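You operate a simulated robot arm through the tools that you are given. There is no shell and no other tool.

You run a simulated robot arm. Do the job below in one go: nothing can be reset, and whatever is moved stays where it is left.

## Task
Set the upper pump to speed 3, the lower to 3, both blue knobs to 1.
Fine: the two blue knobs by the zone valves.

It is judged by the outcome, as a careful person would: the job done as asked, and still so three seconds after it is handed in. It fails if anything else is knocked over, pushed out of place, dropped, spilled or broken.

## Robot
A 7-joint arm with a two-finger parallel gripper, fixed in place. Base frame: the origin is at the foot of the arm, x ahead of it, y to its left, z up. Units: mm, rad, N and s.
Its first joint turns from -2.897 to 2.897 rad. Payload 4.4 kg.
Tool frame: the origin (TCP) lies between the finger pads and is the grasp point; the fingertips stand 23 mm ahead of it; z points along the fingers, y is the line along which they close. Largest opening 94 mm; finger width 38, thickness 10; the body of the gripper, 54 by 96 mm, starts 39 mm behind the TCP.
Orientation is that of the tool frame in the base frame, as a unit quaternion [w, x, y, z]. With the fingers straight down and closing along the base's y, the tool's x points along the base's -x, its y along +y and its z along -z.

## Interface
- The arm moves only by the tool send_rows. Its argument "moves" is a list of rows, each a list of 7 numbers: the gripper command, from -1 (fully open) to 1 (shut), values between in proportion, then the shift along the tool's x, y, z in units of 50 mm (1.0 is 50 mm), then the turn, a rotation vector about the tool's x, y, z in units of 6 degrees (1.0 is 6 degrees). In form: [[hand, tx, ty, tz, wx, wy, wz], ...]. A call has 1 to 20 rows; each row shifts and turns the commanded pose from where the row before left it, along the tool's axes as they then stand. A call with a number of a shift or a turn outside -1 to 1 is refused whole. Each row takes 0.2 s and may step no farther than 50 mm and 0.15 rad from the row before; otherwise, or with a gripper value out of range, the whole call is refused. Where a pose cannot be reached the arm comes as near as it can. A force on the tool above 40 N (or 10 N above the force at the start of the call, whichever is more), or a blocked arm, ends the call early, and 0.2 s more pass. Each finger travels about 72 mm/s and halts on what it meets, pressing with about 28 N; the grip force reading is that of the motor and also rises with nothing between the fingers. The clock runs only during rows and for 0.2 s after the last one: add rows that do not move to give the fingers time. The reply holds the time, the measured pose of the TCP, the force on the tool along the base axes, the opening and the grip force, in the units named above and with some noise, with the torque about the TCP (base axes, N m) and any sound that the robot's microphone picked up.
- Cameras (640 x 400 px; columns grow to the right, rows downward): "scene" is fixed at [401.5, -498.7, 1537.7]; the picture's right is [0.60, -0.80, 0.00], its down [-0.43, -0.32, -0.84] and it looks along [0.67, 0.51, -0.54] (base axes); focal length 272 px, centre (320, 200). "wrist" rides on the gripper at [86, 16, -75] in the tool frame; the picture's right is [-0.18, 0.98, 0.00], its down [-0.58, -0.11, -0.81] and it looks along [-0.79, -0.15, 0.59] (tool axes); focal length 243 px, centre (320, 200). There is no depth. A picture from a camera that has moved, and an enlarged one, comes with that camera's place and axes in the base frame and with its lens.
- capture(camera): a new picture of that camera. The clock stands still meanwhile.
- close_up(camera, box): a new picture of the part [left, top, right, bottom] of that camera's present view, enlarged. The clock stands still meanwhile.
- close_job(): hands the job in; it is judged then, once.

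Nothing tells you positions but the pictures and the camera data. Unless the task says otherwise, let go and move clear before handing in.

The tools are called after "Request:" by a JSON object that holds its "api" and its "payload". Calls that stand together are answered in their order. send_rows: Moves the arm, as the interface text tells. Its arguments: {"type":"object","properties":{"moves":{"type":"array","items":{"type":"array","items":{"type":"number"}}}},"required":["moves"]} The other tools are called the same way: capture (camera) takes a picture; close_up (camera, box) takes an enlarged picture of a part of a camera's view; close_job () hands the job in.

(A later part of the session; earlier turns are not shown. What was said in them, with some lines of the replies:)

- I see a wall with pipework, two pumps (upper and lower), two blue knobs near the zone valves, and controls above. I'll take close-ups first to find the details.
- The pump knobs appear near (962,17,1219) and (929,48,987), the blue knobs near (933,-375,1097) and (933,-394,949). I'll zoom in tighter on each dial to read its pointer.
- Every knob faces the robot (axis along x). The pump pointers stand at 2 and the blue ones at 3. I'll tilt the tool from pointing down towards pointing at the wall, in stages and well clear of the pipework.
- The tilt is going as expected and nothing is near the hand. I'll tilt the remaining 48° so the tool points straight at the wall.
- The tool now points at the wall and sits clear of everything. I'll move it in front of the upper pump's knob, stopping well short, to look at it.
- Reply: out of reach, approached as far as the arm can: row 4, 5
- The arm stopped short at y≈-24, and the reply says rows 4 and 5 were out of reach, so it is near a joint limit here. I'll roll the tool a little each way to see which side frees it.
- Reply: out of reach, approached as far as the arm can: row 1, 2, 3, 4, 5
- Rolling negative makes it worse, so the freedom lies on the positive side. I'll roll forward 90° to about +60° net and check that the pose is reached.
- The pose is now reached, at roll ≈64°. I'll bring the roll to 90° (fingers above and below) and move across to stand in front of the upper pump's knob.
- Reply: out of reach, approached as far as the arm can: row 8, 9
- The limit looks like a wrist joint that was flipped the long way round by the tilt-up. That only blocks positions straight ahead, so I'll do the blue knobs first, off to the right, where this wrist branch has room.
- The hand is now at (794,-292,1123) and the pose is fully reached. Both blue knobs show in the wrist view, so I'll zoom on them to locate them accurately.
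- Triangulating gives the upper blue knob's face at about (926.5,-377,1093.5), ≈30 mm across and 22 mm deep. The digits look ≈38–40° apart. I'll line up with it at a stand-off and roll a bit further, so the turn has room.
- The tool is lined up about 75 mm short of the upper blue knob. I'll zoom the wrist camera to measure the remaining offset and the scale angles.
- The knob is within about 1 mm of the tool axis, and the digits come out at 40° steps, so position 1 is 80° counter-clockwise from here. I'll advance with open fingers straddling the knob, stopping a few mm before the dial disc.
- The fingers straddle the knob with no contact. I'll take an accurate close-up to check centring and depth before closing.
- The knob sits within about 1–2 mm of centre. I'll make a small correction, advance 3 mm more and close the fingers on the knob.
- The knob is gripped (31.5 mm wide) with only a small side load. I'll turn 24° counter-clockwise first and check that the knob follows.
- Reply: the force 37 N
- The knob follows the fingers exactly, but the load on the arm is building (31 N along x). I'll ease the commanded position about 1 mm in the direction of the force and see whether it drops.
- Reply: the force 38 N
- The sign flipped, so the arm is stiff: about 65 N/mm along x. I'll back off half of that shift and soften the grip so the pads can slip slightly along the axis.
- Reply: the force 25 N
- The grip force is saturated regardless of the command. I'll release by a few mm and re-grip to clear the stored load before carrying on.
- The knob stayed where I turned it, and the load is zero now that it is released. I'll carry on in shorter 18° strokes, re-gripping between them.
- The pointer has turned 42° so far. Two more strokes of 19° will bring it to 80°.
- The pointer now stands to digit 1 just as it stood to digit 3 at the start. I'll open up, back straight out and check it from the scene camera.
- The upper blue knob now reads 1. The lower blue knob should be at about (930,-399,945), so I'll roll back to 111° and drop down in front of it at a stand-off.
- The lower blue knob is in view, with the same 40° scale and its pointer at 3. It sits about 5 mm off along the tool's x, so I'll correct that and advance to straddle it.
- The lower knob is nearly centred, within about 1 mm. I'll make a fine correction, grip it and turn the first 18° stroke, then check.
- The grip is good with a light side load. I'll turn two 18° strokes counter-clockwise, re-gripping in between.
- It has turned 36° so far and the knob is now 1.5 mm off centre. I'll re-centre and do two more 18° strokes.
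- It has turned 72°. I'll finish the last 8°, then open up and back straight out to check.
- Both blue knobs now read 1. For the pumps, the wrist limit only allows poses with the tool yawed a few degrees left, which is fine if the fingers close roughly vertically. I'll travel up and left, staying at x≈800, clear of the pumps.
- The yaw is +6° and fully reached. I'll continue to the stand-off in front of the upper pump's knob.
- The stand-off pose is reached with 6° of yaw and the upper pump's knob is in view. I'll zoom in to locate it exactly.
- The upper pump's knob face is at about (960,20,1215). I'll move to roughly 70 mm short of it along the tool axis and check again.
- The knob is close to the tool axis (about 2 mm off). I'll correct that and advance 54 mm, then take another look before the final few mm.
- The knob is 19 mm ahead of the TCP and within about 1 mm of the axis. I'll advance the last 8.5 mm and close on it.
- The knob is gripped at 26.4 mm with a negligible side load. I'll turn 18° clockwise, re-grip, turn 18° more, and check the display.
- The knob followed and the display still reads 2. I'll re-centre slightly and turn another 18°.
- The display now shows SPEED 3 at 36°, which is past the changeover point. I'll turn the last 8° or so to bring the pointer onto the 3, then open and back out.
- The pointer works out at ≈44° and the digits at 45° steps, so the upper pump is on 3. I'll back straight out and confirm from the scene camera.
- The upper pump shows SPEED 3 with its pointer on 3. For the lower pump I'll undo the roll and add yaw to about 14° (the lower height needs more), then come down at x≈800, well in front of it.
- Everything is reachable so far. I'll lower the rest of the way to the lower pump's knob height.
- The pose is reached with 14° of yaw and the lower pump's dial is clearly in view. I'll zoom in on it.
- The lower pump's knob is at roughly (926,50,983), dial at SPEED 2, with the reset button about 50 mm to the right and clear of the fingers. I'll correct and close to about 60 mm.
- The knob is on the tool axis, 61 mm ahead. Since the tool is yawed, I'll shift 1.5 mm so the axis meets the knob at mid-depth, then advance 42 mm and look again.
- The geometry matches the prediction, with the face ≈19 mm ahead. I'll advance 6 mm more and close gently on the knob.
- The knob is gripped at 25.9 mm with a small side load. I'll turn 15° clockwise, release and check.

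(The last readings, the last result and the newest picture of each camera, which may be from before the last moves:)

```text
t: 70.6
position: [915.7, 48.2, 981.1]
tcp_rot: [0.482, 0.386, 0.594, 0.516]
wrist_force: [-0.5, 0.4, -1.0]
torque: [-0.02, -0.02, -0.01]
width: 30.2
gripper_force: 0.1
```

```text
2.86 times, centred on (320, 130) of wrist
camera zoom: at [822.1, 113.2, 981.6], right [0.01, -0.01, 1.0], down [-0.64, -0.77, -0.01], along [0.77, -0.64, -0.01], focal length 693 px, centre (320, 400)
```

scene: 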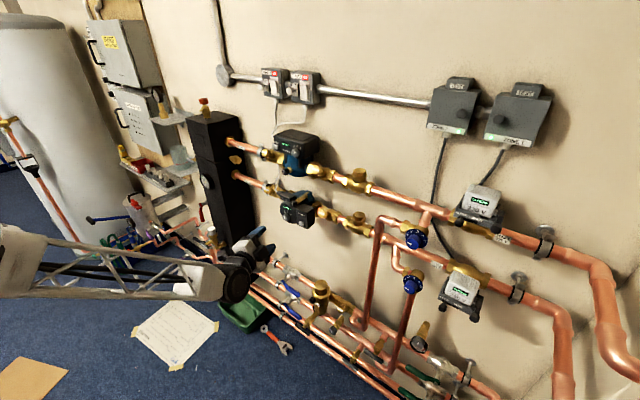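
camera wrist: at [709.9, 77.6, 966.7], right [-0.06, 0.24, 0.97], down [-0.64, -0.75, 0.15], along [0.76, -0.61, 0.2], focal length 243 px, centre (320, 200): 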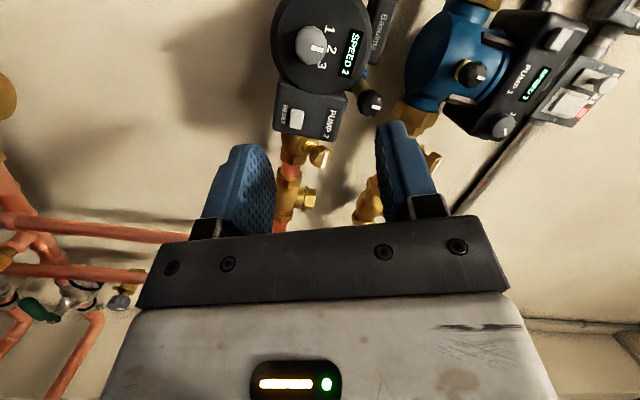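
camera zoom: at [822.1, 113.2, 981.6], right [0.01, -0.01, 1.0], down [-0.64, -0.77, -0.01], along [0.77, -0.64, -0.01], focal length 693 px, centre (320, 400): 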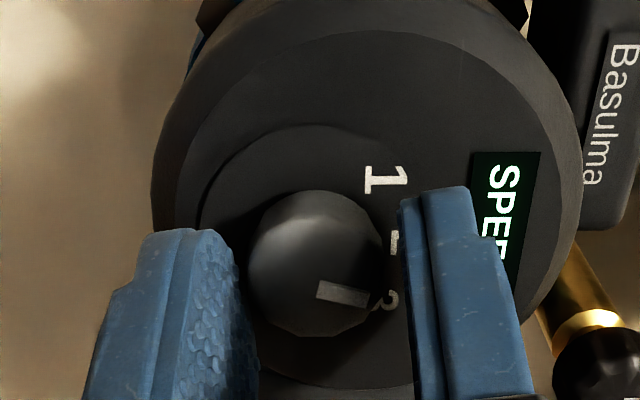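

The knob follows. I'll re-centre by about 1 mm and do two more 15° strokes with a re-grip between them.

Request:
{"api": "send_rows", "payload": {"moves": [[0.36, 0, -0.016, 0, 0, 0, 0], [0.58, 0, 0, 0, 0, 0, 0], [0.58, 0, 0, 0, 0, 0, 0], [0.58, 0, 0, 0, 0, 0, 0.8], [0.58, 0, 0, 0, 0, 0, 0.85], [0.58, 0, 0, 0, 0, 0, 0.85], [0.58, 0, 0, 0, 0, 0, 0], [0.36, 0, 0, 0, 0, 0, 0], [0.36, 0, 0, 0, 0, 0, 0]]}}

Request:
{"api": "close_up", "payload": {"camera": "wrist", "box": [240, 60, 400, 200]}}

Request:
{"api": "close_up", "payload": {"camera": "scene", "box": [265, 180, 335, 230]}}

```text
t: 72.6
position: [913.9, 46.1, 978.0]
tcp_rot: [0.41, 0.46, 0.538, 0.575]
wrist_force: [-0.3, -0.4, 0.8]
torque: [0.0, -0.02, 0.0]
width: 30.1
gripper_force: 0.0
```

```text
2.86 times, centred on (320, 130) of wrist
camera zoom: at [822.4, 109.3, 1002.8], right [0.07, -0.26, 0.96], down [-0.65, -0.75, -0.16], along [0.76, -0.61, -0.22], focal length 693 px, centre (320, 400)
```

zoom: 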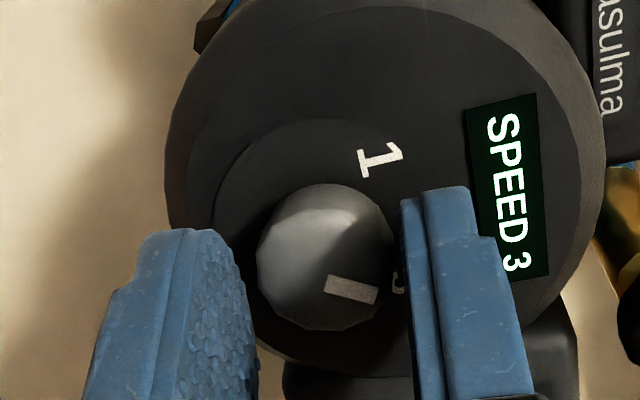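

```text
8.00 times, centred on (300, 205) of scene
camera zoom: at [401.5, -498.7, 1537.7], right [0.6, -0.8, 0.0], down [-0.43, -0.32, -0.84], along [0.67, 0.51, -0.54], focal length 2178 px, centre (480, 160)
```

zoom: 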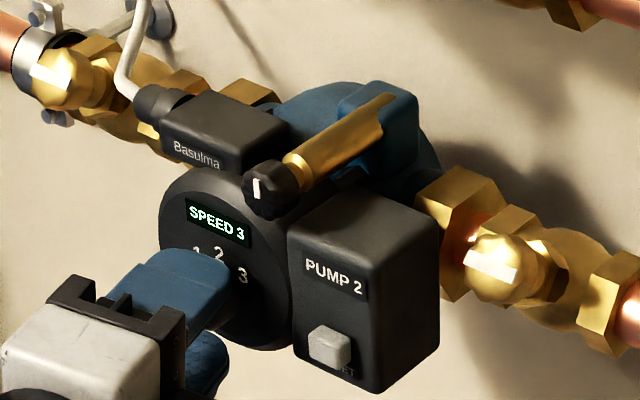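

The lower pump's display now reads SPEED 3 at about 30°. I'll turn one last 15° stroke so the pointer sits squarely on 3, then open.

Request:
{"api": "send_rows", "payload": {"moves": [[0.36, 0, 0.014, 0, 0, 0, 0], [0.58, 0, 0, 0, 0, 0, 0], [0.58, 0, 0, 0, 0, 0, 0], [0.58, 0, 0, 0, 0, 0, 0.8], [0.58, 0, 0, 0, 0, 0, 0.85], [0.58, 0, 0, 0, 0, 0, 0.85], [0.58, 0, 0, 0, 0, 0, 0], [0.36, 0, 0, 0, 0, 0, 0], [-0.2, 0, 0, 0, 0, 0, 0], [-0.2, 0, 0, 0, 0, 0, 0]]}}

Request:
{"api": "close_up", "payload": {"camera": "wrist", "box": [240, 60, 400, 200]}}

```text
t: 74.8
position: [914.3, 44.3, 979.1]
tcp_rot: [0.331, 0.527, 0.473, 0.623]
wrist_force: [0.0, -0.6, -0.1]
torque: [0.02, -0.02, -0.03]
width: 56.4
gripper_force: 0.0
```

```text
2.86 times, centred on (320, 130) of wrist
camera zoom: at [825.3, 100.6, 1023.9], right [0.13, -0.5, 0.86], down [-0.66, -0.69, -0.3], along [0.74, -0.53, -0.41], focal length 693 px, centre (320, 400)
```

zoom: 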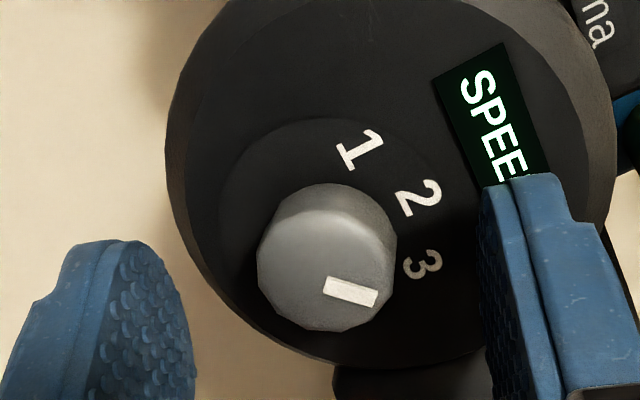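

The pointer works out at about 43–45° and the digits match. I'll back straight out and confirm everything from the scene camera.

Request:
{"api": "send_rows", "payload": {"moves": [[-0.2, 0, 0, -0.5, 0, 0, 0], [-0.2, 0, 0, -0.8, 0, 0, 0], [-0.2, 0, 0, -0.8, 0, 0, 0], [-0.2, 0, 0, -0.8, 0, 0, 0], [-0.2, 0, 0, 0, 0, 0, 0], [-0.2, 0, 0, 0, 0, 0, 0]]}}

Request:
{"api": "close_up", "payload": {"camera": "scene", "box": [265, 180, 335, 230]}}

Request:
{"api": "close_up", "payload": {"camera": "scene", "box": [270, 125, 326, 160]}}

Request:
{"api": "close_up", "payload": {"camera": "scene", "box": [370, 170, 520, 330]}}

Request:
{"api": "capture", "payload": {"camera": "scene"}}

```text
t: 76.2
position: [773.8, 11.0, 981.0]
tcp_rot: [0.331, 0.527, 0.474, 0.623]
wrist_force: [-0.2, 0.8, 0.3]
torque: [-0.04, 0.01, 0.02]
width: 56.5
gripper_force: 0.1
```

```text
8.00 times, centred on (300, 205) of scene
camera zoom: at [401.5, -498.7, 1537.7], right [0.6, -0.8, 0.0], down [-0.43, -0.32, -0.84], along [0.67, 0.51, -0.54], focal length 2178 px, centre (480, 160)
```

zoom: 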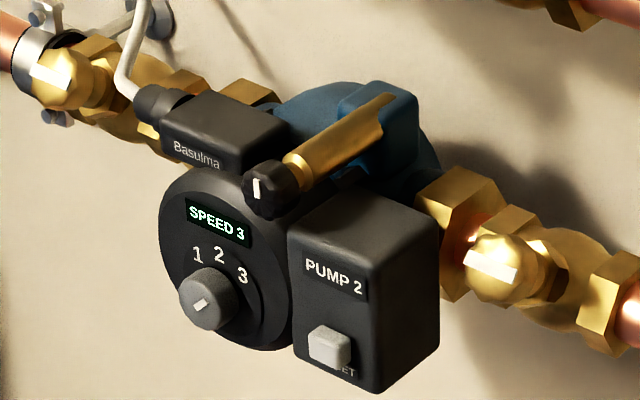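

```text
11.43 times, centred on (298, 142) of scene
camera zoom: at [401.5, -498.7, 1537.7], right [0.6, -0.8, 0.0], down [-0.43, -0.32, -0.84], along [0.67, 0.51, -0.54], focal length 3111 px, centre (571, 857)
```

zoom: 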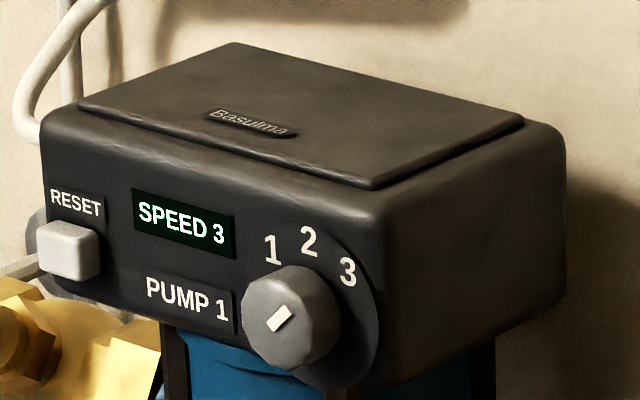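

```text
2.50 times, centred on (445, 250) of scene
camera zoom: at [401.5, -498.7, 1537.7], right [0.6, -0.8, 0.0], down [-0.43, -0.32, -0.84], along [0.67, 0.51, -0.54], focal length 681 px, centre (8, 75)
```

zoom: 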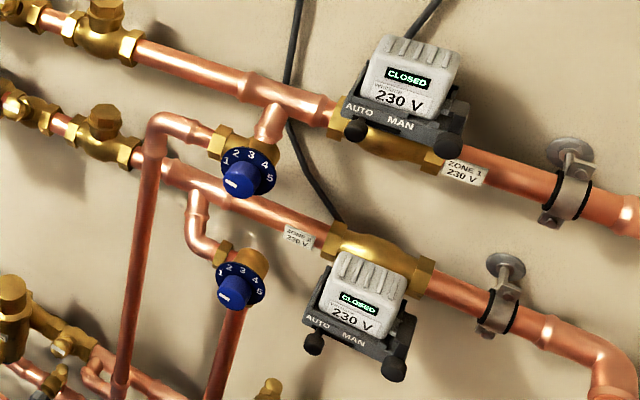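

```text
taken
```

scene: 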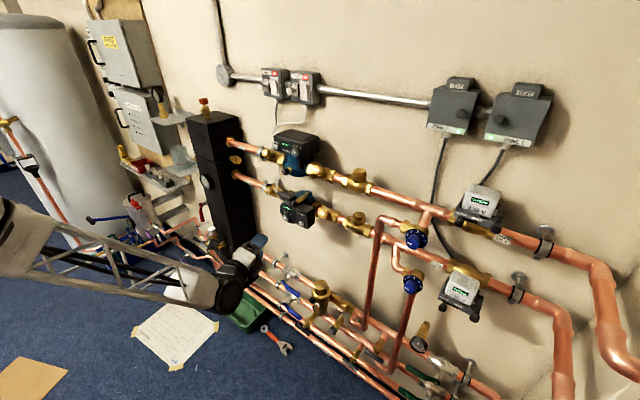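

Both pumps read SPEED 3 with their pointers on 3, and both blue knobs point to 1. The zone valves, reset buttons and vent knobs look untouched, and the hand is empty and well clear, so I'm handing in.

Request:
{"api": "close_job", "payload": {}}

```text
The job is handed in.
```

The upper and lower pumps are both set to speed 3, and both blue knobs by the zone valves are set to 1. I handed the job in.

- **Pumps:** both displays read SPEED 3, and each pointer is within a couple of degrees of the 3 mark.
- **Blue knobs:** each was turned 80° counter-clockwise from 3, and the final pictures show both pointers on 1.
- **Surroundings:** nothing else looks moved in the final pictures, including the zone valves, reset buttons and vent knobs. The gripper let go of everything and is well clear of the pipework.
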